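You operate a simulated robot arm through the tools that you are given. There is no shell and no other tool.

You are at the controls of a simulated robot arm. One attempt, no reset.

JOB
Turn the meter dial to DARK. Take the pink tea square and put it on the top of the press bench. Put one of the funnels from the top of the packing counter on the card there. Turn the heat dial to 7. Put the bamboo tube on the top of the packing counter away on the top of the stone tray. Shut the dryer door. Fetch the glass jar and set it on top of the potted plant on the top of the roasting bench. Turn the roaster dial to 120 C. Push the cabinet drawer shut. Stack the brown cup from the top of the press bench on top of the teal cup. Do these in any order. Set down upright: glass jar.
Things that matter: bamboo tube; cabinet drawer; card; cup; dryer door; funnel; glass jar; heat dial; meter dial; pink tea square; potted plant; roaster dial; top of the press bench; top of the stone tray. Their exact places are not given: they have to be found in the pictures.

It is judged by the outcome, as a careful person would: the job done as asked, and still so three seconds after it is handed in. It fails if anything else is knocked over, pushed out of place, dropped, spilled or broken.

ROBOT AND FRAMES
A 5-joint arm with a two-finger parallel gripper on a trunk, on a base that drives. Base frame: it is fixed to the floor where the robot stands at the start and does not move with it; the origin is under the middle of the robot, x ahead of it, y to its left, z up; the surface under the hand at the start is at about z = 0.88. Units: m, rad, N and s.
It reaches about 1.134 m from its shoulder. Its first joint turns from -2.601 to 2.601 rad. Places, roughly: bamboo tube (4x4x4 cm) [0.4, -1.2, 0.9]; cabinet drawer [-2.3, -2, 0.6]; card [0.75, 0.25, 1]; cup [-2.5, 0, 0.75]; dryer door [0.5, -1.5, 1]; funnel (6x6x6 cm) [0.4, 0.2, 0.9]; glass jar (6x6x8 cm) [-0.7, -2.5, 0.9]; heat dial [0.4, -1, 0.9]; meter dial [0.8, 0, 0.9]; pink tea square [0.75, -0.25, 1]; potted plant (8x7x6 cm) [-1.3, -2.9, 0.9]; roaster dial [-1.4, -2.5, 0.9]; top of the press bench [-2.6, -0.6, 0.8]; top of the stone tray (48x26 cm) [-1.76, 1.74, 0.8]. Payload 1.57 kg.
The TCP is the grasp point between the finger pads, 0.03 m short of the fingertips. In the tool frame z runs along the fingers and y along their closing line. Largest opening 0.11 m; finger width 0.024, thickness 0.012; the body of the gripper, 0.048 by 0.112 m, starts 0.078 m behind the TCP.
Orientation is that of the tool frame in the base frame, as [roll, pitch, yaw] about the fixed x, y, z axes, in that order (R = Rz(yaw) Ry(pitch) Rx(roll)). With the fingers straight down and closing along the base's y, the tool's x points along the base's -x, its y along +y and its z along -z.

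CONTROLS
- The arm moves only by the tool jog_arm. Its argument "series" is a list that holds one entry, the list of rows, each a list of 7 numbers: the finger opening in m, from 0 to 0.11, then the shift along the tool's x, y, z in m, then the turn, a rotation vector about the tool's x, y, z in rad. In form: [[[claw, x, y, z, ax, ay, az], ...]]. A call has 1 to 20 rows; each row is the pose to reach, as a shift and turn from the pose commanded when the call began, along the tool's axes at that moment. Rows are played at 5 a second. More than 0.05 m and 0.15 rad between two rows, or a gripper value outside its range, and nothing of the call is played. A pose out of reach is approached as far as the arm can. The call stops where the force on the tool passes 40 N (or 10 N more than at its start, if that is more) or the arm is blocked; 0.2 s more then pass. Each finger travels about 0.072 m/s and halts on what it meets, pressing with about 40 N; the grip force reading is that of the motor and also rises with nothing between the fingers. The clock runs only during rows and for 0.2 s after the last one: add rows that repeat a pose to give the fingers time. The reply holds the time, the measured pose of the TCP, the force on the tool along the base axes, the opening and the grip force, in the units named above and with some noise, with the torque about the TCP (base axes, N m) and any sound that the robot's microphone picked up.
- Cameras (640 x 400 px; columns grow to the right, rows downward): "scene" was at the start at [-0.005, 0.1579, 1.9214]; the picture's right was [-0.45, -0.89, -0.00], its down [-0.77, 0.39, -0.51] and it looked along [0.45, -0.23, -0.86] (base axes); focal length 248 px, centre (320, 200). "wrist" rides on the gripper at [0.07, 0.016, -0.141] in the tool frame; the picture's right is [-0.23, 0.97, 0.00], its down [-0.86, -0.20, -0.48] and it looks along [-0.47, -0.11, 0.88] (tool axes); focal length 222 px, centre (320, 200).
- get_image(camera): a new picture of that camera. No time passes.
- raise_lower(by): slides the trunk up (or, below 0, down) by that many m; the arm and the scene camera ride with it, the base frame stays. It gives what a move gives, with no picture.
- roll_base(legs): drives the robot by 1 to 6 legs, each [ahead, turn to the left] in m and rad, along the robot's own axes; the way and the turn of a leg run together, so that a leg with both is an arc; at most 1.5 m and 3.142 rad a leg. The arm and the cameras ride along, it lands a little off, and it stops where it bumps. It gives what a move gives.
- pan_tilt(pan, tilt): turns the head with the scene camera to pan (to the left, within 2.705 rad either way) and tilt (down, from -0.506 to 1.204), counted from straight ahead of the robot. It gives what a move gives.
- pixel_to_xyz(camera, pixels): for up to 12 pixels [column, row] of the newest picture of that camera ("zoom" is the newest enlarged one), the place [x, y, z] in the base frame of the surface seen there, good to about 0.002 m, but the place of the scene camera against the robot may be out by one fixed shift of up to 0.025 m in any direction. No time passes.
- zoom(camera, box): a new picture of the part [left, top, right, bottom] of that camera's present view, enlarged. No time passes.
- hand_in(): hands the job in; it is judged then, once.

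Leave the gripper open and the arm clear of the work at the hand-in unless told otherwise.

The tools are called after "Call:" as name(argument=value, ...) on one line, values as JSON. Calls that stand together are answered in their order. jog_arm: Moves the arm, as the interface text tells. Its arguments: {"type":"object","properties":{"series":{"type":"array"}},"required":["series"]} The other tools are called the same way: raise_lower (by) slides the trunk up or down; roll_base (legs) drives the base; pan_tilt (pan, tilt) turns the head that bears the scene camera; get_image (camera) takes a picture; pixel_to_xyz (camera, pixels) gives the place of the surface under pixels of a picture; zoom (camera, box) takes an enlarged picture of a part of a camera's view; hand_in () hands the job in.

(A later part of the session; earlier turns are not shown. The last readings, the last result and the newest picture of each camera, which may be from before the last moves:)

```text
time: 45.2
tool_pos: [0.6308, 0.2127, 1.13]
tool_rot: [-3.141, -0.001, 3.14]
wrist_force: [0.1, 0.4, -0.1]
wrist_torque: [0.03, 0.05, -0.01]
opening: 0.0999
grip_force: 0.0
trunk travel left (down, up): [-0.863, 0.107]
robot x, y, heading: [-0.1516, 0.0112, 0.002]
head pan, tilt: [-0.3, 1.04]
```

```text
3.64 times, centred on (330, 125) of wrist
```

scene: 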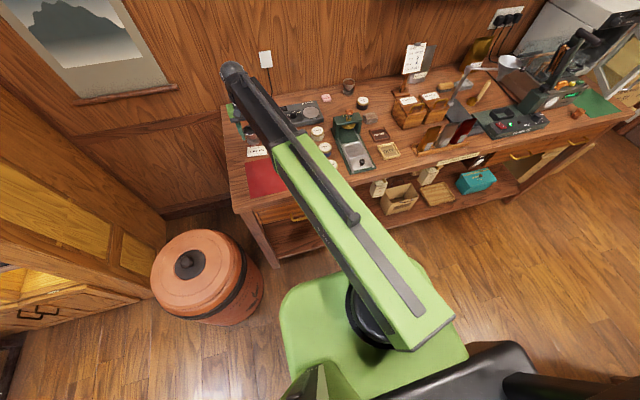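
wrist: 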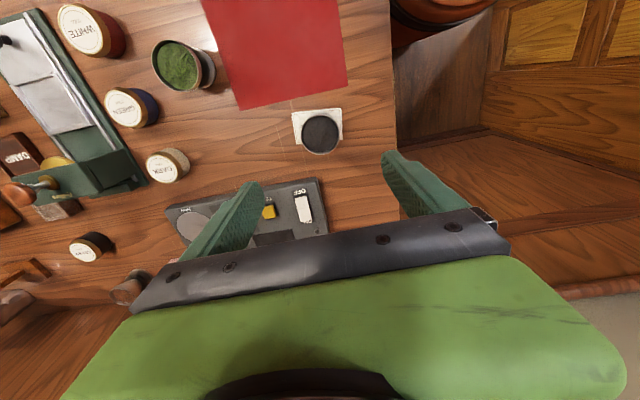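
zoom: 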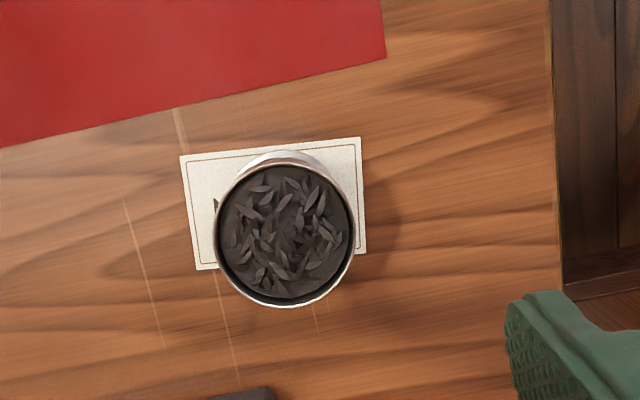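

The funnel stands on the card. Now I look at the right end of the counter (sealer with heat dial, bamboo tube, dryer) with the head.

Call:
pan_tilt(pan=-0.95, tilt=0.75)

Call:
get_image(camera="scene")

Call:
zoom(camera="scene", box=[220, 100, 460, 250])

```text
time: 46.2
tool_pos: [0.6323, 0.2127, 1.129]
tool_rot: [-3.139, -0.001, -3.141]
wrist_force: [0.3, -0.3, -1.1]
wrist_torque: [-0.02, 0.0, 0.03]
opening: 0.1002
grip_force: 0.0
trunk travel left (down, up): [-0.863, 0.107]
robot x, y, heading: [-0.1495, 0.0077, 0.001]
head pan, tilt: [-0.949, 0.75]
```

```text
taken
```

scene: 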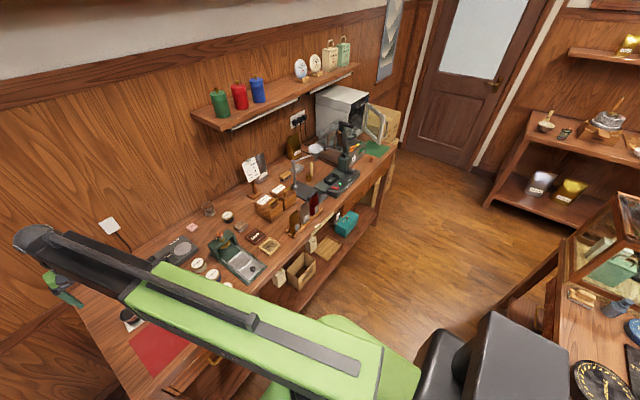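

```text
2.67 times, centred on (340, 175) of scene
```

zoom: 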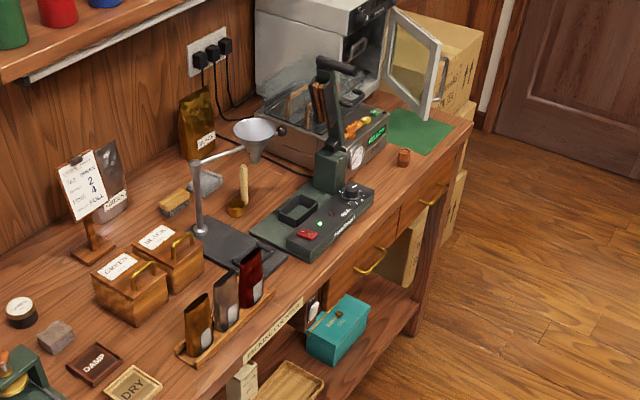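

I measure: shelf edge (215,122), (360,68); lever top (346,126); dryer door corners; bamboo tube (374,153ish); middle table corners.

Call:
pixel_to_xyz(camera="zoom", pixels=[[30, 75], [180, 5], [345, 65], [320, 60], [390, 12], [440, 45], [425, 112], [388, 85], [404, 157], [350, 193], [443, 80], [440, 120]])

Call:
pixel_to_xyz(camera="scene", pixels=[[500, 310], [560, 390], [620, 195], [585, 300], [500, 205], [630, 270]])

```text
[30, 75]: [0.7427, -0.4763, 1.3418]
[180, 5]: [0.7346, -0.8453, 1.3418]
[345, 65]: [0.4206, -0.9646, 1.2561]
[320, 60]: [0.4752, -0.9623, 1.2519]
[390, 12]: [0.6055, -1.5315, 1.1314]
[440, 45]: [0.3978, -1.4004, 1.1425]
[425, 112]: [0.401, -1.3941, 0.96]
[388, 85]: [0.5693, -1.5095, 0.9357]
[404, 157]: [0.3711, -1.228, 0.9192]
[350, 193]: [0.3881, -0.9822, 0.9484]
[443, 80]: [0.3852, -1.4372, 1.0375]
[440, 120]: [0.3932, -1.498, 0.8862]
```

```text
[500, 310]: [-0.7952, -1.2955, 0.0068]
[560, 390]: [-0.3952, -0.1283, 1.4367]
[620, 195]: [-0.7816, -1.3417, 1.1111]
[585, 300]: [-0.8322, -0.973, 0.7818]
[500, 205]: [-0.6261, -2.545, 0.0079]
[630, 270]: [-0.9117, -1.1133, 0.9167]
```

The sealer's lever handle (z≈1.25) is close above the heat dial. I zoom in on the sealer for geometry.

Call:
zoom(camera="scene", box=[300, 110, 400, 210])

Call:
zoom(camera="scene", box=[330, 165, 380, 205])

```text
4.00 times, centred on (350, 160) of scene
```

zoom: 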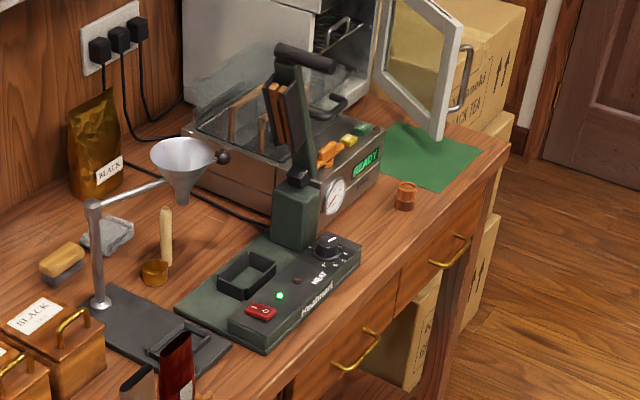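

```text
10.00 times, centred on (355, 185) of scene
```

zoom: 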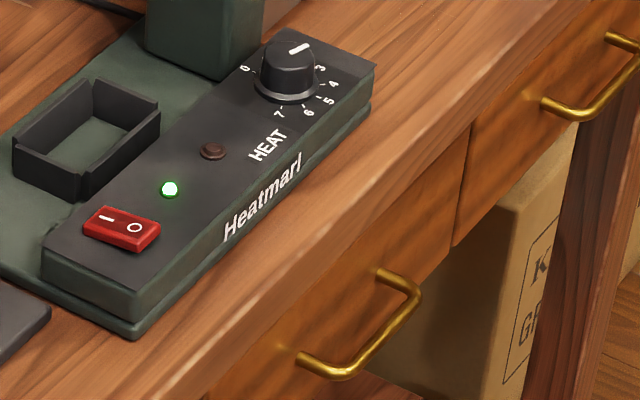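

I measure knob, pointer, digits, lever and handle ends in these zooms.

Call:
pixel_to_xyz(camera="zoom", pixels=[[288, 55], [306, 45], [288, 90], [247, 70], [322, 67], [335, 84], [330, 101], [308, 113], [279, 113], [213, 150], [375, 65], [205, 60]])

Call:
zoom(camera="scene", box=[300, 110, 400, 210])

Call:
pixel_to_xyz(camera="zoom", pixels=[[278, 50], [332, 66], [290, 95], [300, 160], [295, 215], [315, 195], [275, 220], [285, 240], [405, 195], [325, 240]])

```text
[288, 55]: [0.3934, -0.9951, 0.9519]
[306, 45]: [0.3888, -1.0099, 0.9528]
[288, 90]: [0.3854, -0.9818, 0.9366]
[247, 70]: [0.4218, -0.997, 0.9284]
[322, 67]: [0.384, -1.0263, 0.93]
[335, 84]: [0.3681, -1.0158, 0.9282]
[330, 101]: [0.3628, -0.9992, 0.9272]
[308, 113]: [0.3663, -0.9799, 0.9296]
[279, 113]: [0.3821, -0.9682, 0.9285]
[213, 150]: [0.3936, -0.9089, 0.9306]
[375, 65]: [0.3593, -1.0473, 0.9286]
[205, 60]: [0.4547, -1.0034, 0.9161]
```

```text
4.00 times, centred on (350, 160) of scene
```

zoom: 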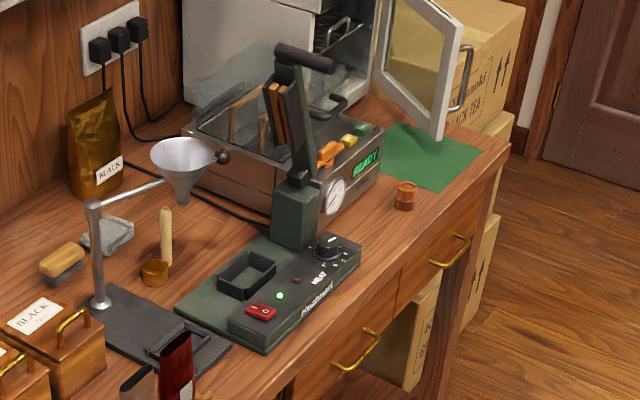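

```text
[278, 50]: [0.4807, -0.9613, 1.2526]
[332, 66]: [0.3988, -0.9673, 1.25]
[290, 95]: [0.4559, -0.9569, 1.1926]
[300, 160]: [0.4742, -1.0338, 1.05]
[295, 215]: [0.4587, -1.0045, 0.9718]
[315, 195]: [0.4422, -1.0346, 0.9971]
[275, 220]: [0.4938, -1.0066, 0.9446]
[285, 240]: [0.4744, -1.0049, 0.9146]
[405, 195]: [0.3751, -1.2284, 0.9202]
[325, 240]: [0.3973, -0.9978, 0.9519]
```

The heat dial points at 3; 7 lies about 146° clockwise. The lever handle overhangs, so I'll later grip with a leaning tool. First I need the robot's footprint: look down around it.

Call:
pan_tilt(pan=-1.57, tilt=1.2)

Call:
get_image(camera="scene")

Call:
pan_tilt(pan=-2.6, tilt=1.1)

Call:
get_image(camera="scene")

Call:
pan_tilt(pan=2.0, tilt=1.1)

Call:
get_image(camera="scene")

```text
time: 47.2
tool_pos: [0.6313, 0.2118, 1.1296]
tool_rot: [-3.139, -0.001, -3.141]
wrist_force: [-0.3, 0.2, -0.5]
wrist_torque: [0.02, 0.04, 0.03]
opening: 0.1002
grip_force: 0.0
trunk travel left (down, up): [-0.863, 0.107]
robot x, y, heading: [-0.1523, 0.0156, -0.002]
head pan, tilt: [-1.571, 1.201]
```

```text
taken
```

scene: 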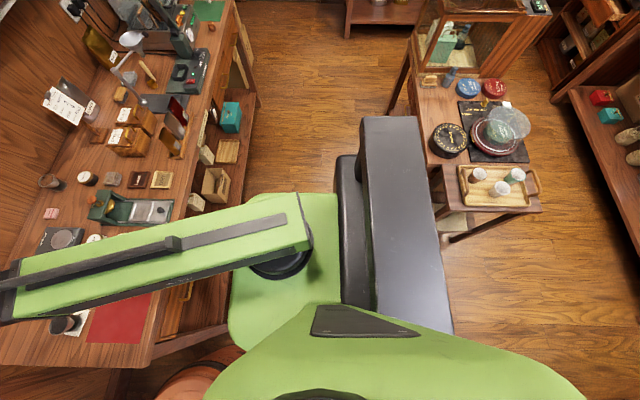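

```text
time: 48.5
tool_pos: [0.6317, 0.2134, 1.1284]
tool_rot: [-3.141, -0.002, -3.142]
wrist_force: [-0.1, 0.6, 0.3]
wrist_torque: [0.03, 0.01, 0.01]
opening: 0.1001
grip_force: 0.1
trunk travel left (down, up): [-0.863, 0.107]
robot x, y, heading: [-0.1516, 0.0144, 0.001]
head pan, tilt: [-2.601, 1.1]
```

```text
taken
```

scene: 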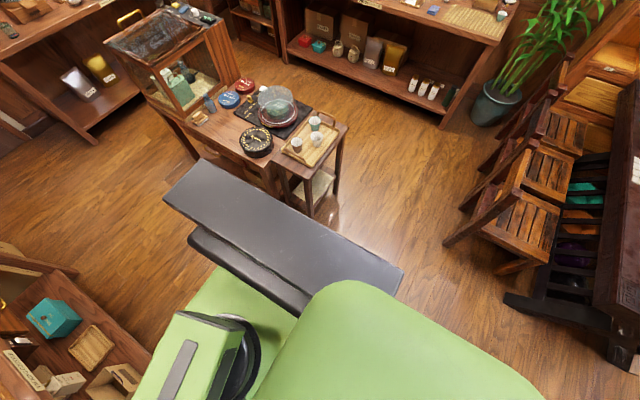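

```text
time: 52.2
tool_pos: [0.632, 0.2122, 1.1295]
tool_rot: [-3.142, -0.002, -3.141]
wrist_force: [0.1, -0.1, -0.1]
wrist_torque: [0.0, -0.01, -0.03]
opening: 0.0999
grip_force: 0.1
trunk travel left (down, up): [-0.863, 0.107]
robot x, y, heading: [-0.1509, 0.0137, 0.002]
head pan, tilt: [2.0, 1.1]
```

```text
taken
```

scene: 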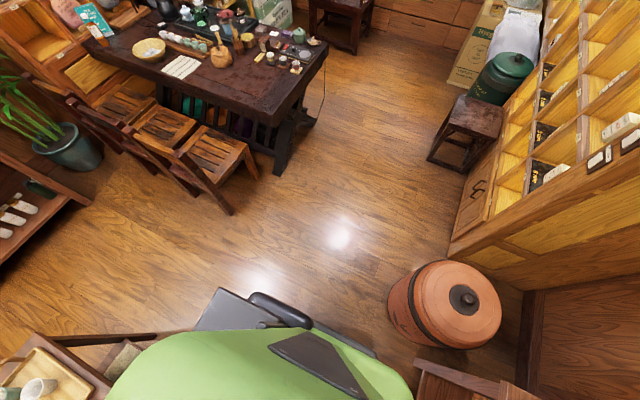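

I query the extents at the side view (pan -1.57).

Call:
pan_tilt(pan=-1.57, tilt=1.2)

Call:
get_image(camera="scene")

Call:
pixel_to_xyz(camera="scene", pixels=[[362, 122], [415, 120], [448, 330], [340, 160], [336, 198], [236, 200], [235, 340], [450, 240], [434, 165], [390, 112], [256, 105], [500, 360]])

```text
time: 55.2
tool_pos: [0.6309, 0.2127, 1.1285]
tool_rot: [3.141, -0.001, 3.141]
wrist_force: [-0.2, -0.6, 0.0]
wrist_torque: [-0.02, -0.04, 0.01]
opening: 0.1
grip_force: 0.1
trunk travel left (down, up): [-0.863, 0.107]
robot x, y, heading: [-0.1497, 0.0092, 0.001]
head pan, tilt: [-1.571, 1.201]
```

```text
taken
```

scene: 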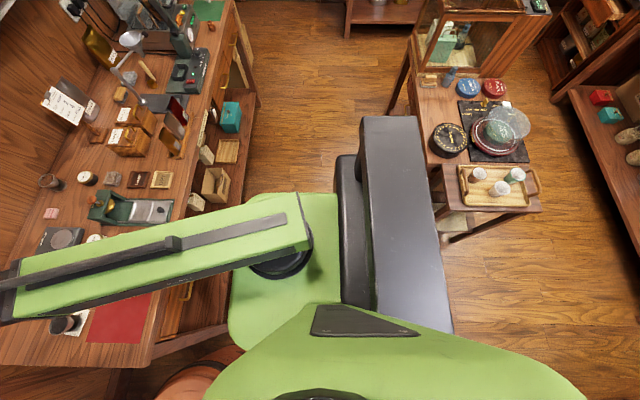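

```text
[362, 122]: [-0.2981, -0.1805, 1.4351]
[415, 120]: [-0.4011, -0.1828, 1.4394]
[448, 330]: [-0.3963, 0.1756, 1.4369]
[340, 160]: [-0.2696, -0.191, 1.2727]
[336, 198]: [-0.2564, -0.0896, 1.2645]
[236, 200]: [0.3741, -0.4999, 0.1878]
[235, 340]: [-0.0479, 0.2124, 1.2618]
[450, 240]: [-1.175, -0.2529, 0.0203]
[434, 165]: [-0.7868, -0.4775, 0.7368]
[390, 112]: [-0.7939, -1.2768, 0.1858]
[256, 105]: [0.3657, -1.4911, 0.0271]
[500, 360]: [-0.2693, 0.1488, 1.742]
```

I check the height of the wrist knuckle above the hand, for clearance under/near the lever.

Call:
pan_tilt(pan=0.3, tilt=0.9)

Call:
get_image(camera="scene")

```text
time: 57.0
tool_pos: [0.6316, 0.2132, 1.1302]
tool_rot: [-3.139, -0.001, -3.141]
wrist_force: [0.3, -0.2, -0.4]
wrist_torque: [-0.02, 0.0, -0.01]
opening: 0.0999
grip_force: 0.1
trunk travel left (down, up): [-0.863, 0.107]
robot x, y, heading: [-0.157, 0.0127, -0.001]
head pan, tilt: [0.3, 0.901]
```

```text
taken
```

scene: 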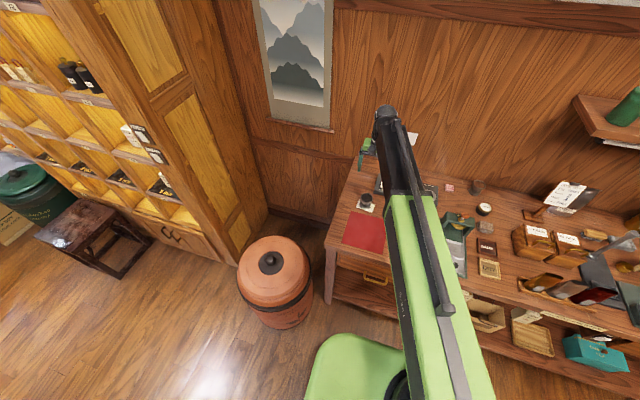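

Call:
zoom(camera="scene", box=[330, 90, 430, 190])

Call:
pixel_to_xyz(camera="scene", pixels=[[386, 110], [378, 125], [400, 160], [412, 205], [440, 300], [460, 370], [368, 143], [362, 158], [405, 385], [395, 230]])

```text
4.00 times, centred on (380, 140) of scene
```

zoom: 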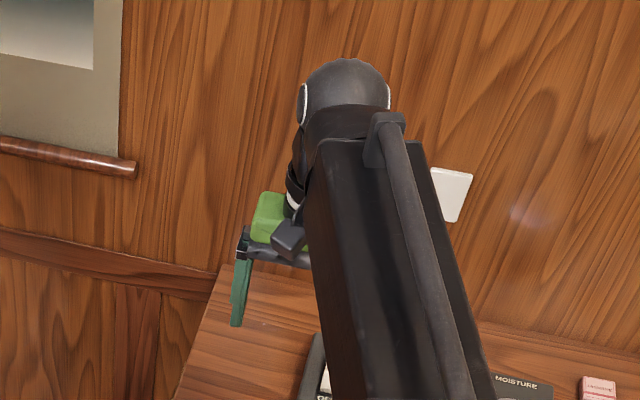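

```text
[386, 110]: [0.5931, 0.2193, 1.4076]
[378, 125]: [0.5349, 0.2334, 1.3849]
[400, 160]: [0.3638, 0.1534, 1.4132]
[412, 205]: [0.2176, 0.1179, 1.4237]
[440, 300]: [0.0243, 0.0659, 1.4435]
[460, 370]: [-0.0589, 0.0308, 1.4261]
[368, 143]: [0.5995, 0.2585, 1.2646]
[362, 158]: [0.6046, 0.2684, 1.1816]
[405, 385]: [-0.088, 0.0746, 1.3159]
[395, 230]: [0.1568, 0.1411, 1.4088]
```

Knuckle top is ≈0.28 above the TCP; a lean of ≈0.2 rad will clear the lever. I raise the trunk and drive: back 0.15, turn right 90°, ahead 1.2.

Call:
raise_lower(by=0.1)

Call:
roll_base(legs=[[-0.15, 0], [0, -1.571]])

Call:
pan_tilt(pan=0.2, tilt=0.8)

Call:
get_image(camera="scene")

```text
time: 58.4
tool_pos: [0.6316, 0.213, 1.2284]
tool_rot: [-3.14, -0.003, 3.141]
wrist_force: [-0.7, -0.1, -0.4]
wrist_torque: [-0.01, -0.01, 0.03]
opening: 0.1001
grip_force: 0.0
trunk travel left (down, up): [-0.963, 0.007]
robot x, y, heading: [-0.1537, 0.0104, 0.004]
head pan, tilt: [0.3, 0.901]
```

```text
time: 63.6
tool_pos: [-0.1205, -0.7749, 1.2304]
tool_rot: [3.14, -0.002, 1.547]
wrist_force: [-0.7, -0.5, 0.4]
wrist_torque: [0.02, -0.05, -0.03]
opening: 0.0999
grip_force: 0.0
trunk travel left (down, up): [-0.963, 0.007]
robot x, y, heading: [-0.3169, 0.0133, -1.586]
head pan, tilt: [0.3, 0.901]
```

```text
time: 64.3
tool_pos: [-0.1176, -0.7759, 1.2295]
tool_rot: [-3.138, -0.001, 1.546]
wrist_force: [1.1, -0.1, -0.1]
wrist_torque: [-0.01, -0.01, 0.02]
opening: 0.0997
grip_force: 0.1
trunk travel left (down, up): [-0.963, 0.007]
robot x, y, heading: [-0.317, 0.0157, -1.585]
head pan, tilt: [0.201, 0.799]
```

```text
taken
```

scene: 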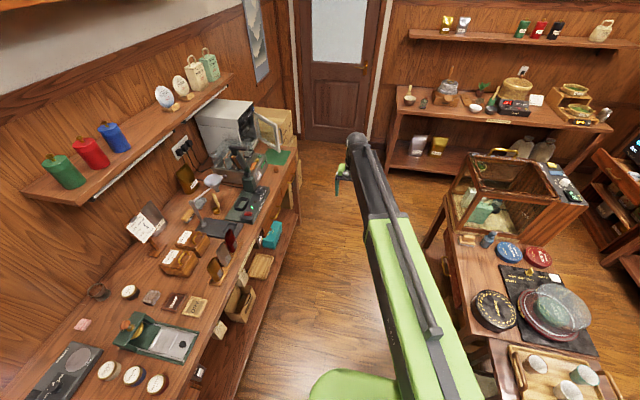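

Clear corridor ahead. Drive ahead 1.2 m.

Call:
roll_base(legs=[[1.2, 0.03]])

Call:
pan_tilt(pan=1.5, tilt=0.85)

Call:
get_image(camera="scene")

```text
time: 70.4
tool_pos: [-0.1176, -1.9773, 1.2286]
tool_rot: [-3.14, -0.004, 1.559]
wrist_force: [-0.4, 0.3, -0.5]
wrist_torque: [0.0, 0.02, 0.0]
opening: 0.1003
grip_force: 0.2
trunk travel left (down, up): [-0.963, 0.007]
robot x, y, heading: [-0.3224, -1.1909, -1.573]
head pan, tilt: [0.201, 0.799]
```

```text
time: 71.8
tool_pos: [-0.1184, -1.9766, 1.2297]
tool_rot: [-3.14, -0.002, 1.558]
wrist_force: [-0.1, 0.8, -0.1]
wrist_torque: [0.02, 0.02, 0.02]
opening: 0.0998
grip_force: 0.0
trunk travel left (down, up): [-0.963, 0.007]
robot x, y, heading: [-0.3269, -1.1915, -1.573]
head pan, tilt: [1.499, 0.85]
```

```text
taken
```

scene: 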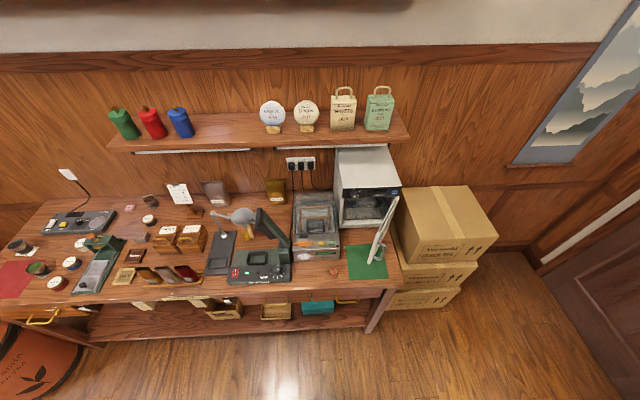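

Very clear view. I zoom on the sealer and the dryer.

Call:
zoom(camera="scene", box=[200, 200, 350, 300])

Call:
pixel_to_xyz(camera="zoom", pixels=[[355, 283], [355, 267], [297, 45], [250, 50], [370, 170], [345, 120], [390, 235], [570, 295], [375, 262], [337, 292], [372, 288], [355, 292]])

Call:
zoom(camera="scene", box=[310, 140, 430, 290])

Call:
pixel_to_xyz(camera="zoom", pixels=[[410, 155], [340, 310], [375, 230], [405, 210], [385, 290], [320, 210], [150, 210], [360, 110], [120, 60], [360, 145], [170, 240], [310, 345]])

```text
4.00 times, centred on (275, 250) of scene
```

zoom: 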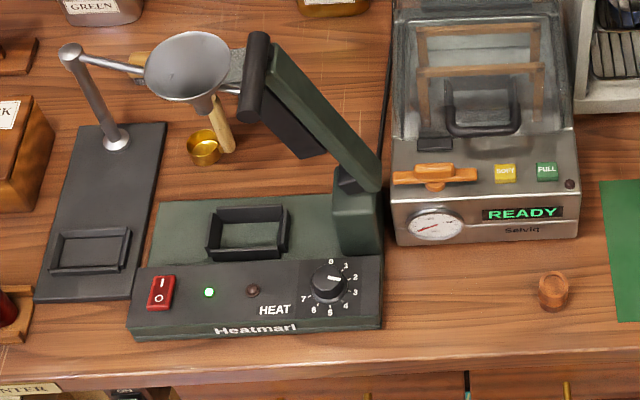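

```text
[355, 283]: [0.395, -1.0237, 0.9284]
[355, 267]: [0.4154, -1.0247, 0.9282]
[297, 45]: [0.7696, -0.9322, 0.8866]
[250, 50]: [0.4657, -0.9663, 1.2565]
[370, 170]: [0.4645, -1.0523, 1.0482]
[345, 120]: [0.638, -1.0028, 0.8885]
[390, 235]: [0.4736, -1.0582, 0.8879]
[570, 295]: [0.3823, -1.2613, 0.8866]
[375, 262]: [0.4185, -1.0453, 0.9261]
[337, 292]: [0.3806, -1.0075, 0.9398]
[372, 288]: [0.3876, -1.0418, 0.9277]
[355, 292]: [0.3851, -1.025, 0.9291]
```

```text
2.67 times, centred on (370, 215) of scene
```

zoom: 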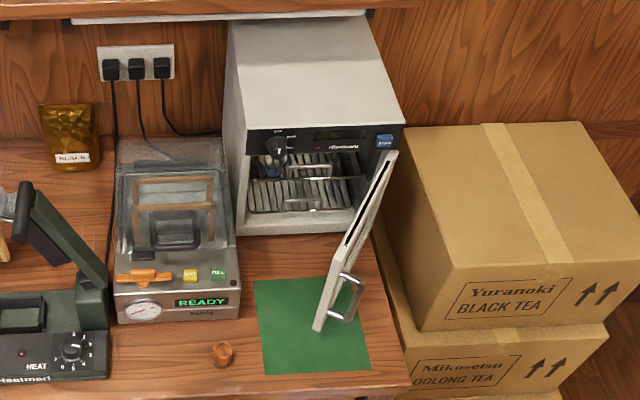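

```text
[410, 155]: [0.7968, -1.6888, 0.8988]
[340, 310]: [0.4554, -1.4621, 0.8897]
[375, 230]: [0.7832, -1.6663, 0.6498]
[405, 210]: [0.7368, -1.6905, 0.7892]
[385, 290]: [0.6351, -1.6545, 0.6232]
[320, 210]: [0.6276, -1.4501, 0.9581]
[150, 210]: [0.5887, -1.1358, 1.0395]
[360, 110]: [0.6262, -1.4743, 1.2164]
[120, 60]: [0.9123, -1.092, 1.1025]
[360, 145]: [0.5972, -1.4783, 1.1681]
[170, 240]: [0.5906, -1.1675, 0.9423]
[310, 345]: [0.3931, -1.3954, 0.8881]
```

My picks missed the knob (it is at zoom (328,282)). Zoom tighter on the dial.

Call:
zoom(camera="scene", box=[260, 255, 300, 285])

```text
13.33 times, centred on (280, 270) of scene
```

zoom: 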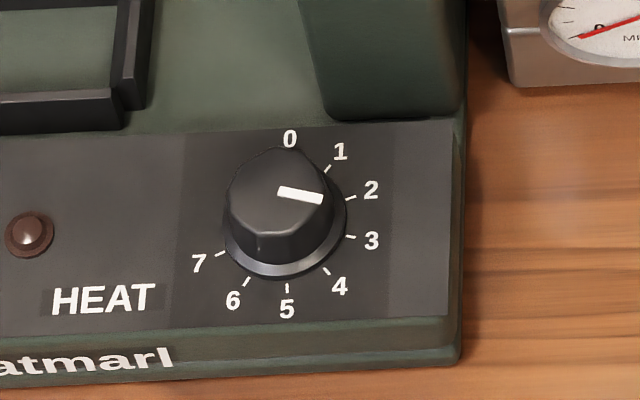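

Call:
pixel_to_xyz(camera="zoom", pixels=[[282, 191], [319, 199], [326, 168], [350, 198], [350, 236], [326, 271], [287, 287], [247, 281], [221, 253], [277, 190], [290, 150], [240, 190]])

```text
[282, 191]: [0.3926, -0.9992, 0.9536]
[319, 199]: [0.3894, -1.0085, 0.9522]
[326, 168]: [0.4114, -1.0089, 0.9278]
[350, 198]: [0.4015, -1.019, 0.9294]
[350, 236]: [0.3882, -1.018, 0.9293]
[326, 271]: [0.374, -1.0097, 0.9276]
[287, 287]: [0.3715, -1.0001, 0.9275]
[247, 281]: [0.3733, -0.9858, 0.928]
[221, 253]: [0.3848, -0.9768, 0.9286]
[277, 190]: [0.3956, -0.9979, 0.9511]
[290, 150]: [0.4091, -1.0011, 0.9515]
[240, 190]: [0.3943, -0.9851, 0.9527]
```

Pointer at 3, target 7 (≈2.5 rad clockwise). Now I swing the arm round to the left at r≈0.65 (clear of the open door), spinning the wrist along.

Call:
jog_arm(series=[[[0.1, 0.0324, 0.0296, 0, 0, 0, -0.07], [0.1, 0.0648, 0.0592, 0, 0, 0, -0.14], [0.1, 0.0971, 0.0888, 0, 0, 0, -0.21], [0.1, 0.1285, 0.1164, 0, 0, 0, -0.28], [0.1, 0.1659, 0.1459, 0, 0, 0, -0.35], [0.1, 0.2043, 0.1754, 0, 0, 0, -0.42], [0.1, 0.2416, 0.205, 0, 0, 0, -0.49], [0.1, 0.28, 0.2345, 0, 0, 0, -0.56], [0.1, 0.3173, 0.259, 0, 0, 0, -0.63], [0.1, 0.3557, 0.2835, 0, 0, 0, -0.7], [0.1, 0.393, 0.3081, 0, 0, 0, -0.77], [0.08, 0.4313, 0.3326, 0, 0, 0, -0.84], [0.06, 0.4695, 0.3501, 0, 0, 0, -0.91], [0.05, 0.5067, 0.3666, 0, 0, 0, -0.98], [0.05, 0.545, 0.3841, 0, 0, 0, -1.05], [0.05, 0.5822, 0.4007, 0, 0, 0, -1.12], [0.05, 0.6303, 0.4101, 0, 0, 0, -1.19], [0.05, 0.6774, 0.4195, 0, 0, 0, -1.26], [0.05, 0.7256, 0.4289, 0, 0, 0, -1.33]]])

Call:
get_image(camera="scene")

Call:
get_image(camera="wrist")

```text
time: 75.8
tool_pos: [0.32, -1.2551, 1.2286]
tool_rot: [3.141, -0.002, 2.889]
wrist_force: [0.2, 0.5, 0.1]
wrist_torque: [0.0, 0.04, -0.03]
opening: 0.0502
grip_force: 0.0
out of reach, approached as far as the arm can: row 18, 19
trunk travel left (down, up): [-0.963, 0.007]
robot x, y, heading: [-0.3257, -1.1901, -1.576]
head pan, tilt: [1.499, 0.85]
```

```text
taken
```

scene: 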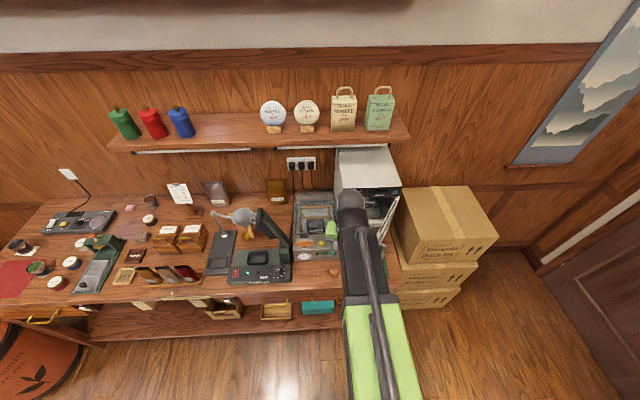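

```text
taken
```

wrist: 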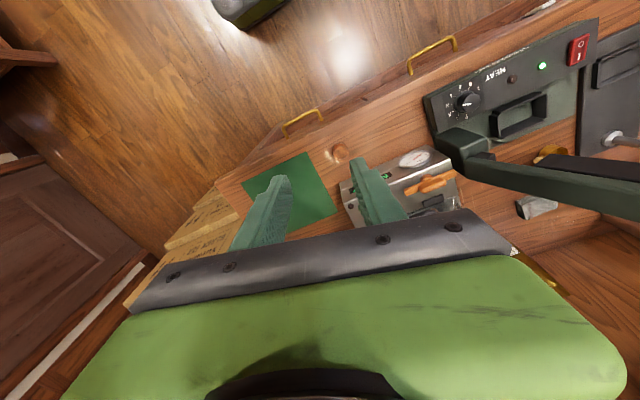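

I measure the knob (468,102) with the wrist camera, plus lever/handle positions and the tube (340,152).

Call:
zoom(camera="wrist", box=[420, 60, 540, 150])

Call:
pixel_to_xyz(camera="wrist", pixels=[[468, 101], [463, 101], [473, 101], [468, 96], [449, 139], [478, 157], [540, 170], [600, 190], [340, 152], [600, 165], [635, 175]])

```text
4.44 times, centred on (480, 105) of wrist
```

zoom: 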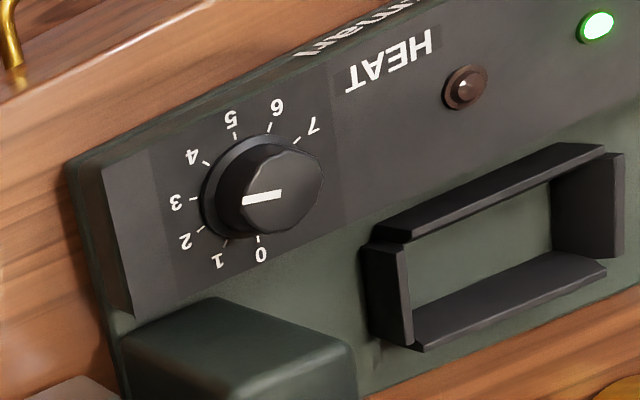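

```text
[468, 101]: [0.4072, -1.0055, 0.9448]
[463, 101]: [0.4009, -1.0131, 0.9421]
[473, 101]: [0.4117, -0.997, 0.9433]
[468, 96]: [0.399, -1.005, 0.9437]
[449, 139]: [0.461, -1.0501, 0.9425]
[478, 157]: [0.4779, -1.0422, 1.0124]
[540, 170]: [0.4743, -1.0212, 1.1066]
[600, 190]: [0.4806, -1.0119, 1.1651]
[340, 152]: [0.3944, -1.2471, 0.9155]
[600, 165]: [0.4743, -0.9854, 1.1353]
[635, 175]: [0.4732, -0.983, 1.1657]
```

The arm's minimum radius would hinder a leaning approach from here, so I drive 0.36 m further along; then the tool leans away from the lever handle.

Call:
roll_base(legs=[[0.36, 0]])

Call:
get_image(camera="scene")

```text
time: 78.2
tool_pos: [0.3219, -1.6125, 1.2285]
tool_rot: [3.14, -0.001, 2.901]
wrist_force: [0.4, -0.6, -0.1]
wrist_torque: [0.06, 0.0, 0.02]
opening: 0.0501
grip_force: 0.1
trunk travel left (down, up): [-0.963, 0.007]
robot x, y, heading: [-0.324, -1.5541, -1.562]
head pan, tilt: [1.499, 0.85]
```

```text
taken
```

scene: 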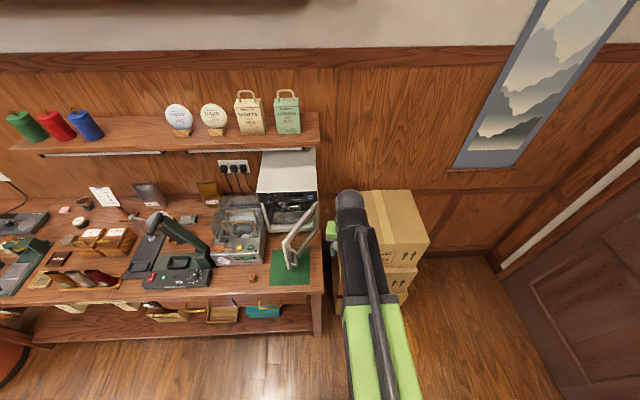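

Now swing the hand to a pre-point (0.304, -1.07) in front of the dial, with the yaw aligned to the arm's azimuth (≈0.56 rad).

Call:
jog_arm(series=[[[0.05, 0.0058, 0.0449, 0, 0, 0, -0.067], [0.05, 0.0117, 0.0898, 0, 0, 0, -0.134], [0.05, 0.0146, 0.1354, 0, 0, 0, -0.2], [0.05, 0.0205, 0.1803, 0, 0, 0, -0.267], [0.05, 0.0313, 0.224, 0, 0, 0, -0.333], [0.05, 0.0449, 0.267, 0, 0, 0, -0.4], [0.05, 0.0624, 0.309, 0, 0, 0, -0.467], [0.05, 0.0799, 0.351, 0, 0, 0, -0.533], [0.05, 0.0964, 0.3933, 0, 0, 0, -0.6], [0.05, 0.1129, 0.4356, 0, 0, 0, -0.667], [0.05, 0.1295, 0.4777, 0, 0, 0, -0.733], [0.05, 0.1465, 0.522, 0, 0, 0, -0.802]]])

Call:
jog_arm(series=[[[0.05, 0, 0, 0, 0, -0.1, 0], [0.05, 0, 0, 0, 0, -0.2, 0], [0.05, 0, 0, 0, 0, -0.3, 0], [0.05, 0, 0, 0, 0, -0.3, 0]]])

Call:
get_image(camera="wrist")

Call:
get_image(camera="scene")

```text
time: 80.8
tool_pos: [0.3828, -1.1854, 1.2287]
tool_rot: [3.14, -0.001, -2.751]
wrist_force: [-0.1, -0.8, 0.0]
wrist_torque: [0.0, 0.03, 0.01]
opening: 0.0503
grip_force: 0.1
out of reach, approached as far as the arm can: row 7, 12
trunk travel left (down, up): [-0.963, 0.007]
robot x, y, heading: [-0.3253, -1.5528, -1.567]
head pan, tilt: [1.499, 0.85]
stopped in row 12: the arm was blocked; the commanded pose is now the measured one
```

```text
time: 81.8
tool_pos: [0.3893, -1.1923, 1.2402]
tool_rot: [3.14, 0.301, -2.762]
wrist_force: [-0.3, -0.3, 0.1]
wrist_torque: [-0.01, 0.0, 0.0]
opening: 0.0499
grip_force: 0.0
out of reach, approached as far as the arm can: row 2, 3, 4
trunk travel left (down, up): [-0.963, 0.007]
robot x, y, heading: [-0.3235, -1.5529, -1.561]
head pan, tilt: [1.499, 0.85]
```

```text
taken
```

wrist: 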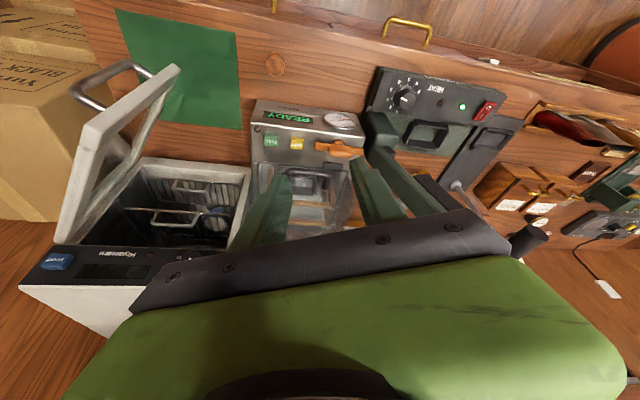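

```text
taken
```

scene: 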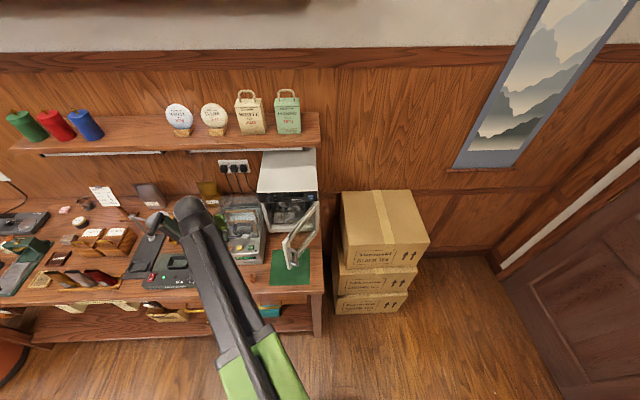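

The arm behaves like a telescope (wrist radius ≥ ~0.67). The lean of 0.30 is reached. Now I move to the pre-point (0.338, -1.049) and turn with the azimuth.

Call:
jog_arm(series=[[[0.05, -0.0013, 0.0379, 0.0004, -0.014, 0, -0.045], [0.05, -0.0027, 0.0759, 0.0008, -0.028, 0, -0.091], [0.05, -0.004, 0.1138, 0.0012, -0.042, 0, -0.136], [0.05, -0.0053, 0.1517, 0.0016, -0.0565, 0, -0.1815], [0.05, -0.0053, 0.1517, 0.0016, -0.0565, 0, -0.1815]]])

Call:
get_image(camera="wrist")

Call:
get_image(camera="scene")

```text
time: 82.7
tool_pos: [0.4172, -1.1768, 1.2392]
tool_rot: [3.139, 0.3, -2.75]
wrist_force: [-0.3, -0.4, -0.2]
wrist_torque: [-0.01, -0.01, 0.0]
opening: 0.0501
grip_force: 0.1
trunk travel left (down, up): [-0.963, 0.007]
robot x, y, heading: [-0.3241, -1.5563, -1.563]
head pan, tilt: [1.499, 0.85]
stopped in row 4: the arm was blocked; the commanded pose is now the measured one
```

```text
taken
```

wrist: 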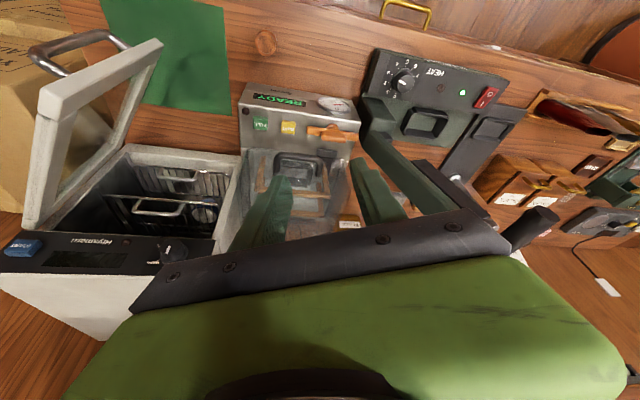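

```text
taken
```

scene: 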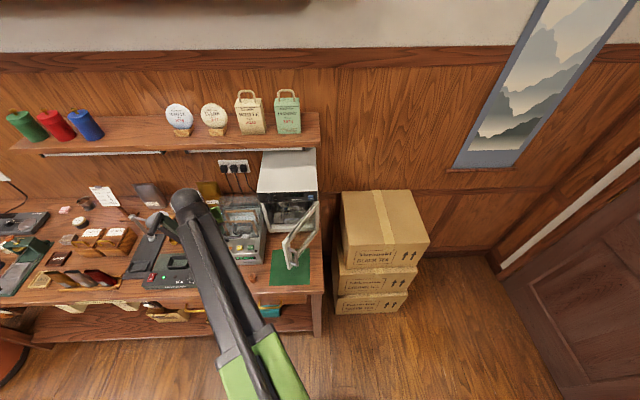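

The arm is stopped by the robot's own mast when it points so far backward (joint ≈1.95 rad). I'll untilt, swing the arm right by ~1 rad, then turn the base left by ~1.1 rad so that the arm works more to the front.

Call:
jog_arm(series=[[[0.05, 0, 0, 0, 0, 0.1, 0], [0.05, 0, 0, 0, 0, 0.2, 0], [0.05, 0, 0, 0, 0, 0.3, 0], [0.05, 0, 0, 0, 0, 0.3, 0]]])

```text
time: 83.7
tool_pos: [0.4155, -1.1753, 1.2301]
tool_rot: [3.141, 0.0, -2.748]
wrist_force: [-0.3, -0.2, -0.3]
wrist_torque: [0.01, -0.02, 0.0]
opening: 0.0502
grip_force: 0.0
out of reach, approached as far as the arm can: row 1, 2, 3, 4
trunk travel left (down, up): [-0.963, 0.007]
robot x, y, heading: [-0.3271, -1.552, -1.561]
head pan, tilt: [1.499, 0.85]
```

Call:
jog_arm(series=[[[0.05, 0.0084, -0.0449, 0, 0, 0, 0.0625], [0.05, 0.0195, -0.0901, 0, 0, 0, 0.125], [0.05, 0.0326, -0.1345, 0, 0, 0, 0.1875], [0.05, 0.0474, -0.1781, 0, 0, 0, 0.25], [0.05, 0.0654, -0.2215, 0, 0, 0, 0.3125], [0.05, 0.0835, -0.265, 0, 0, 0, 0.375], [0.05, 0.1033, -0.3076, 0, 0, 0, 0.4375], [0.05, 0.1256, -0.3482, 0, 0, 0, 0.5], [0.05, 0.1497, -0.388, 0, 0, 0, 0.5625], [0.05, 0.1762, -0.4257, 0, 0, 0, 0.625], [0.05, 0.2045, -0.4627, 0, 0, 0, 0.6875], [0.05, 0.2343, -0.4979, 0, 0, 0, 0.75], [0.05, 0.2656, -0.5315, 0, 0, 0, 0.8125], [0.05, 0.2992, -0.563, 0, 0, 0, 0.875], [0.05, 0.334, -0.5919, 0, 0, 0, 0.9375], [0.05, 0.3707, -0.6178, 0, 0, 0, 1.0]]])

Call:
get_image(camera="scene")

```text
time: 87.1
tool_pos: [0.3058, -1.8897, 1.2289]
tool_rot: [3.139, -0.003, 2.532]
wrist_force: [-0.4, -0.8, 0.5]
wrist_torque: [-0.01, -0.02, -0.04]
opening: 0.0501
grip_force: 0.1
out of reach, approached as far as the arm can: row 7, 8, 9, 14, 15
trunk travel left (down, up): [-0.963, 0.007]
robot x, y, heading: [-0.3254, -1.5527, -1.565]
head pan, tilt: [1.499, 0.85]
```

```text
taken
```

scene: 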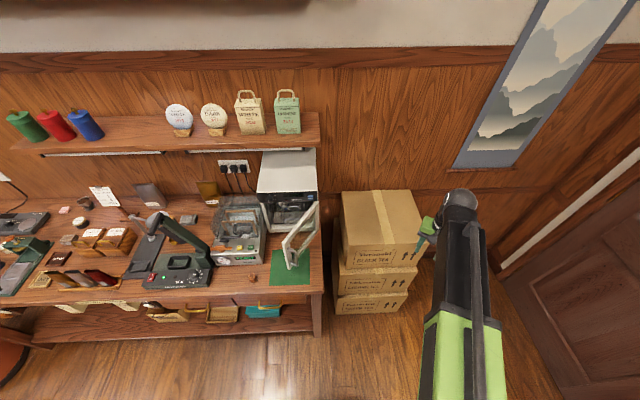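

Turn the base left by 1.0 rad.

Call:
roll_base(legs=[[0, 1.0]])

Call:
pan_tilt(pan=0.6, tilt=0.85)

Call:
get_image(camera="scene")

```text
time: 90.0
tool_pos: [0.311, -1.2285, 1.2295]
tool_rot: [3.14, 0.001, -2.793]
wrist_force: [0.4, -0.1, -0.4]
wrist_torque: [0.02, 0.0, -0.01]
opening: 0.0501
grip_force: 0.1
trunk travel left (down, up): [-0.963, 0.007]
robot x, y, heading: [-0.2994, -1.5119, -0.611]
head pan, tilt: [1.499, 0.85]
```

```text
time: 91.2
tool_pos: [0.3116, -1.2259, 1.2292]
tool_rot: [3.14, -0.002, -2.791]
wrist_force: [0.4, -1.0, 0.1]
wrist_torque: [-0.04, 0.02, 0.03]
opening: 0.0502
grip_force: 0.0
trunk travel left (down, up): [-0.963, 0.007]
robot x, y, heading: [-0.2999, -1.5138, -0.608]
head pan, tilt: [0.6, 0.85]
```

```text
taken
```

scene: 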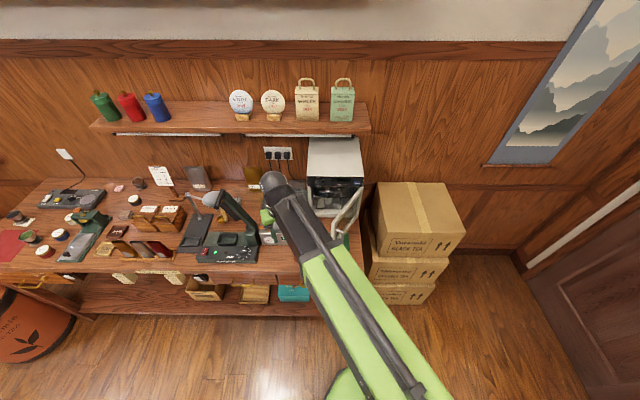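

Now the arm points about 1 rad left of the heading. Move to the pre-point (0.320, -1.057) with yaw aligned, then lean 0.3.

Call:
jog_arm(series=[[[0.05, -0.0165, 0.0391, 0, 0, 0, -0.045], [0.05, -0.033, 0.0783, 0, 0, 0, -0.09], [0.05, -0.0495, 0.1174, 0, 0, 0, -0.135], [0.05, -0.066, 0.1566, 0, 0, 0, -0.18], [0.05, -0.066, 0.1566, 0, 0, 0, -0.18]]])

Call:
jog_arm(series=[[[0.05, 0, 0, 0, 0, -0.1, 0], [0.05, 0, 0, 0, 0, -0.2, 0], [0.05, 0, 0, 0, 0, -0.3, 0], [0.05, 0, 0, 0, 0, -0.3, 0]]])

Call:
raise_lower(by=-0.15)

Call:
get_image(camera="wrist")

Call:
get_image(camera="scene")

```text
time: 92.4
tool_pos: [0.322, -1.0577, 1.2292]
tool_rot: [3.139, 0.0, -2.611]
wrist_force: [-0.3, -0.5, -0.6]
wrist_torque: [-0.01, -0.01, 0.0]
opening: 0.0501
grip_force: 0.0
trunk travel left (down, up): [-0.963, 0.007]
robot x, y, heading: [-0.299, -1.5139, -0.607]
head pan, tilt: [0.6, 0.85]
```

```text
time: 93.4
tool_pos: [0.3211, -1.0572, 1.2393]
tool_rot: [3.14, 0.3, -2.612]
wrist_force: [-0.1, -0.1, -0.1]
wrist_torque: [0.01, -0.03, 0.01]
opening: 0.05
grip_force: 0.2
out of reach, approached as far as the arm can: row 2, 3, 4
trunk travel left (down, up): [-0.963, 0.007]
robot x, y, heading: [-0.3035, -1.5113, -0.607]
head pan, tilt: [0.6, 0.85]
```

```text
time: 95.1
tool_pos: [0.3206, -1.058, 1.0904]
tool_rot: [3.14, 0.299, -2.612]
wrist_force: [-0.2, 0.1, -0.5]
wrist_torque: [-0.01, -0.04, 0.0]
opening: 0.0502
grip_force: 0.1
trunk travel left (down, up): [-0.813, 0.157]
robot x, y, heading: [-0.3016, -1.5128, -0.613]
head pan, tilt: [0.6, 0.85]
```

```text
taken
```

wrist: 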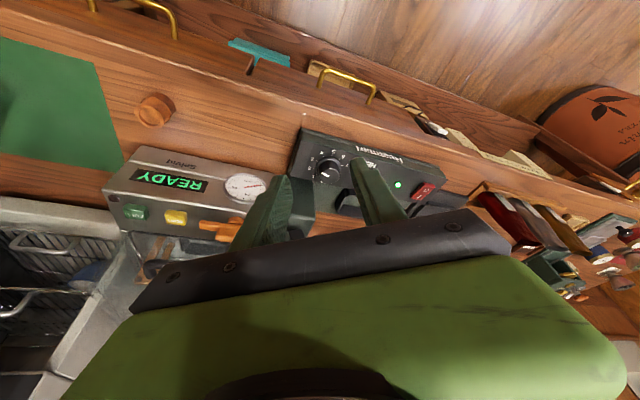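

```text
taken
```

scene: 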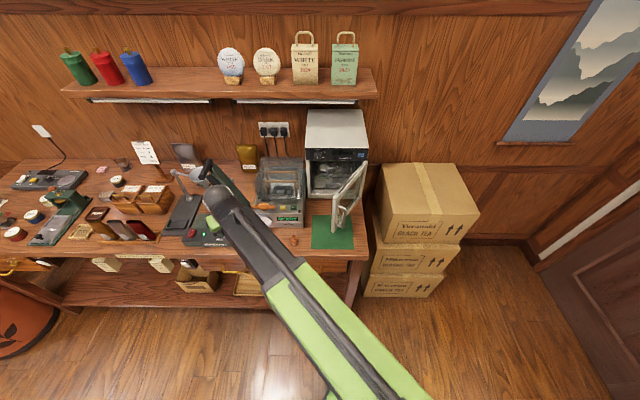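

Good. I re-measure the knob at (328,171) in the wrist picture.

Call:
zoom(camera="wrist", box=[290, 130, 370, 210])

Call:
pixel_to_xyz(camera="wrist", pixels=[[328, 172], [322, 172], [334, 172], [328, 166], [328, 178], [330, 170]])

```text
5.00 times, centred on (330, 170) of wrist
```

zoom: 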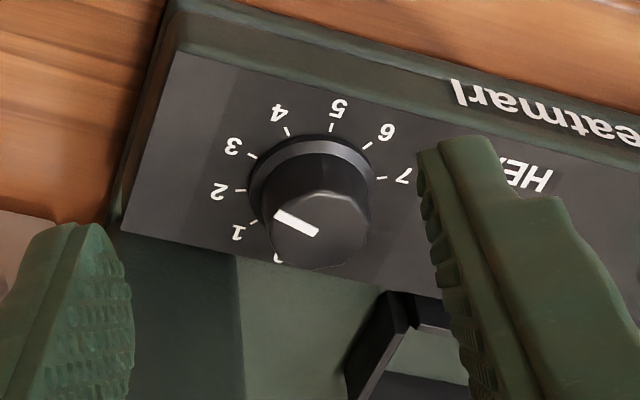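

```text
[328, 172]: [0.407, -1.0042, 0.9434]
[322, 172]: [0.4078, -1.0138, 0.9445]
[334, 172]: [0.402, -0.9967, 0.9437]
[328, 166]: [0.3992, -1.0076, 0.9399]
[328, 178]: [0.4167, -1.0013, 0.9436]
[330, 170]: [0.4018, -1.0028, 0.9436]
```

Knob centre ≈ (0.410, -1.003), top 0.944. Lower 0.10 (tips at ≈0.957, above the knob), then glide in.

Call:
raise_lower(by=-0.1)

Call:
jog_arm(series=[[[0.05, -0.032, 0.0007, 0.0098, 0, 0, 0], [0.05, -0.064, 0.0015, 0.0195, 0, 0, 0], [0.05, -0.0948, 0.0022, 0.0293, 0, 0, 0], [0.05, -0.0948, 0.0022, 0.0293, 0, 0, 0]]])

Call:
get_image(camera="wrist")

Call:
zoom(camera="scene", box=[160, 120, 300, 260])

```text
time: 96.4
tool_pos: [0.3205, -1.0577, 0.9899]
tool_rot: [3.14, 0.299, -2.614]
wrist_force: [0.8, -0.3, 1.3]
wrist_torque: [0.01, 0.02, -0.01]
opening: 0.0502
grip_force: 0.0
trunk travel left (down, up): [-0.713, 0.257]
robot x, y, heading: [-0.3005, -1.5125, -0.613]
head pan, tilt: [0.6, 0.85]
```

```text
time: 97.4
tool_pos: [0.406, -1.0042, 0.9897]
tool_rot: [3.139, 0.3, -2.613]
wrist_force: [0.3, 0.7, -0.7]
wrist_torque: [-0.01, 0.0, -0.01]
opening: 0.0501
grip_force: 0.2
trunk travel left (down, up): [-0.713, 0.257]
robot x, y, heading: [-0.3024, -1.515, -0.612]
head pan, tilt: [0.6, 0.85]
```

```text
taken
```

wrist: 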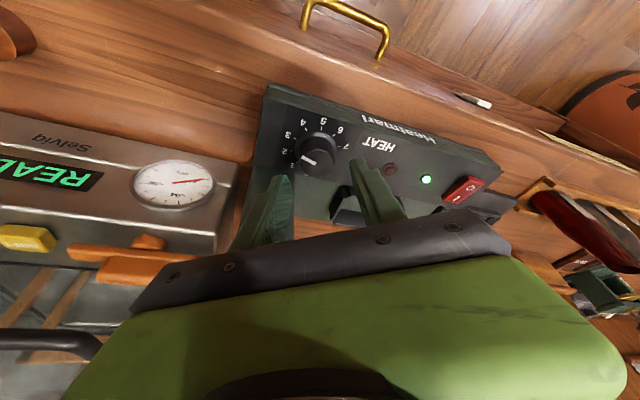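

```text
2.86 times, centred on (230, 190) of scene
```

zoom: 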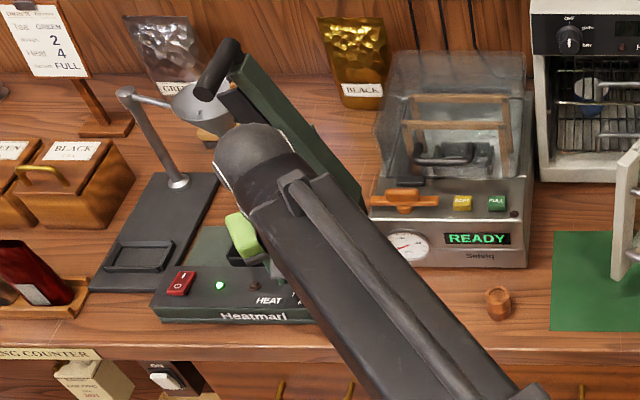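

Positioned. Lower 0.026 to straddle the knob; then pre-spin -0.35 rad.

Call:
raise_lower(by=-0.026)

Call:
jog_arm(series=[[[0.05, 0.002, -0.001, 0, 0, 0, -0.12], [0.05, 0.002, -0.001, 0, 0, 0, -0.24], [0.05, 0.002, -0.001, 0, 0, 0, -0.36], [0.05, 0.002, -0.001, 0, 0, 0, -0.36]]])

Call:
get_image(camera="wrist")

Call:
zoom(camera="wrist", box=[240, 110, 400, 230])

```text
time: 98.2
tool_pos: [0.4059, -1.0054, 0.9643]
tool_rot: [3.138, 0.299, -2.614]
wrist_force: [-0.6, -1.0, -0.8]
wrist_torque: [-0.01, 0.01, -0.01]
opening: 0.0503
grip_force: 0.1
trunk travel left (down, up): [-0.687, 0.283]
robot x, y, heading: [-0.3027, -1.5135, -0.608]
head pan, tilt: [0.6, 0.85]
```

```text
time: 99.2
tool_pos: [0.4051, -1.0071, 0.9645]
tool_rot: [-3.034, 0.28, -2.235]
wrist_force: [0.3, -0.4, 0.6]
wrist_torque: [0.01, 0.02, 0.01]
opening: 0.05
grip_force: 0.0
trunk travel left (down, up): [-0.687, 0.283]
robot x, y, heading: [-0.2981, -1.517, -0.61]
head pan, tilt: [0.6, 0.85]
```

```text
taken
```

wrist: 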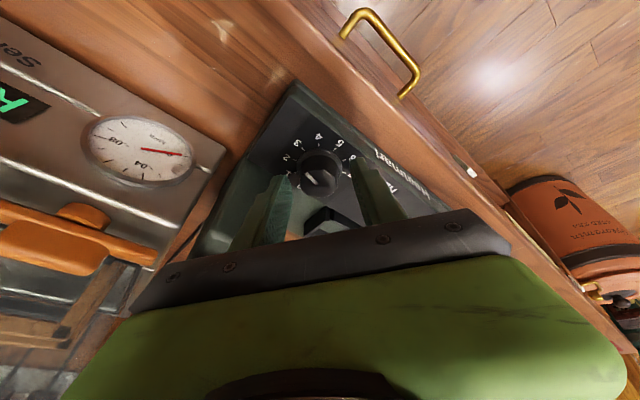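

```text
3.33 times, centred on (320, 170) of wrist
```

zoom: 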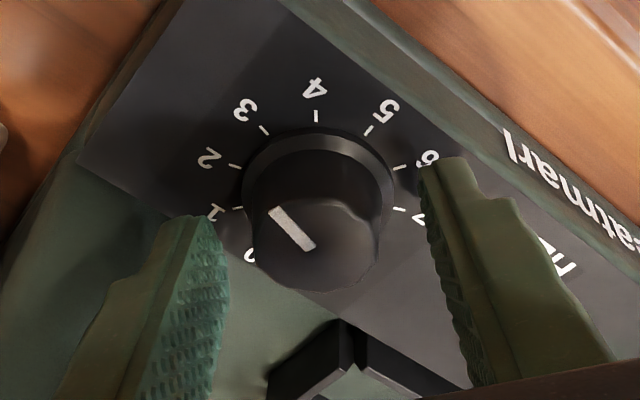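

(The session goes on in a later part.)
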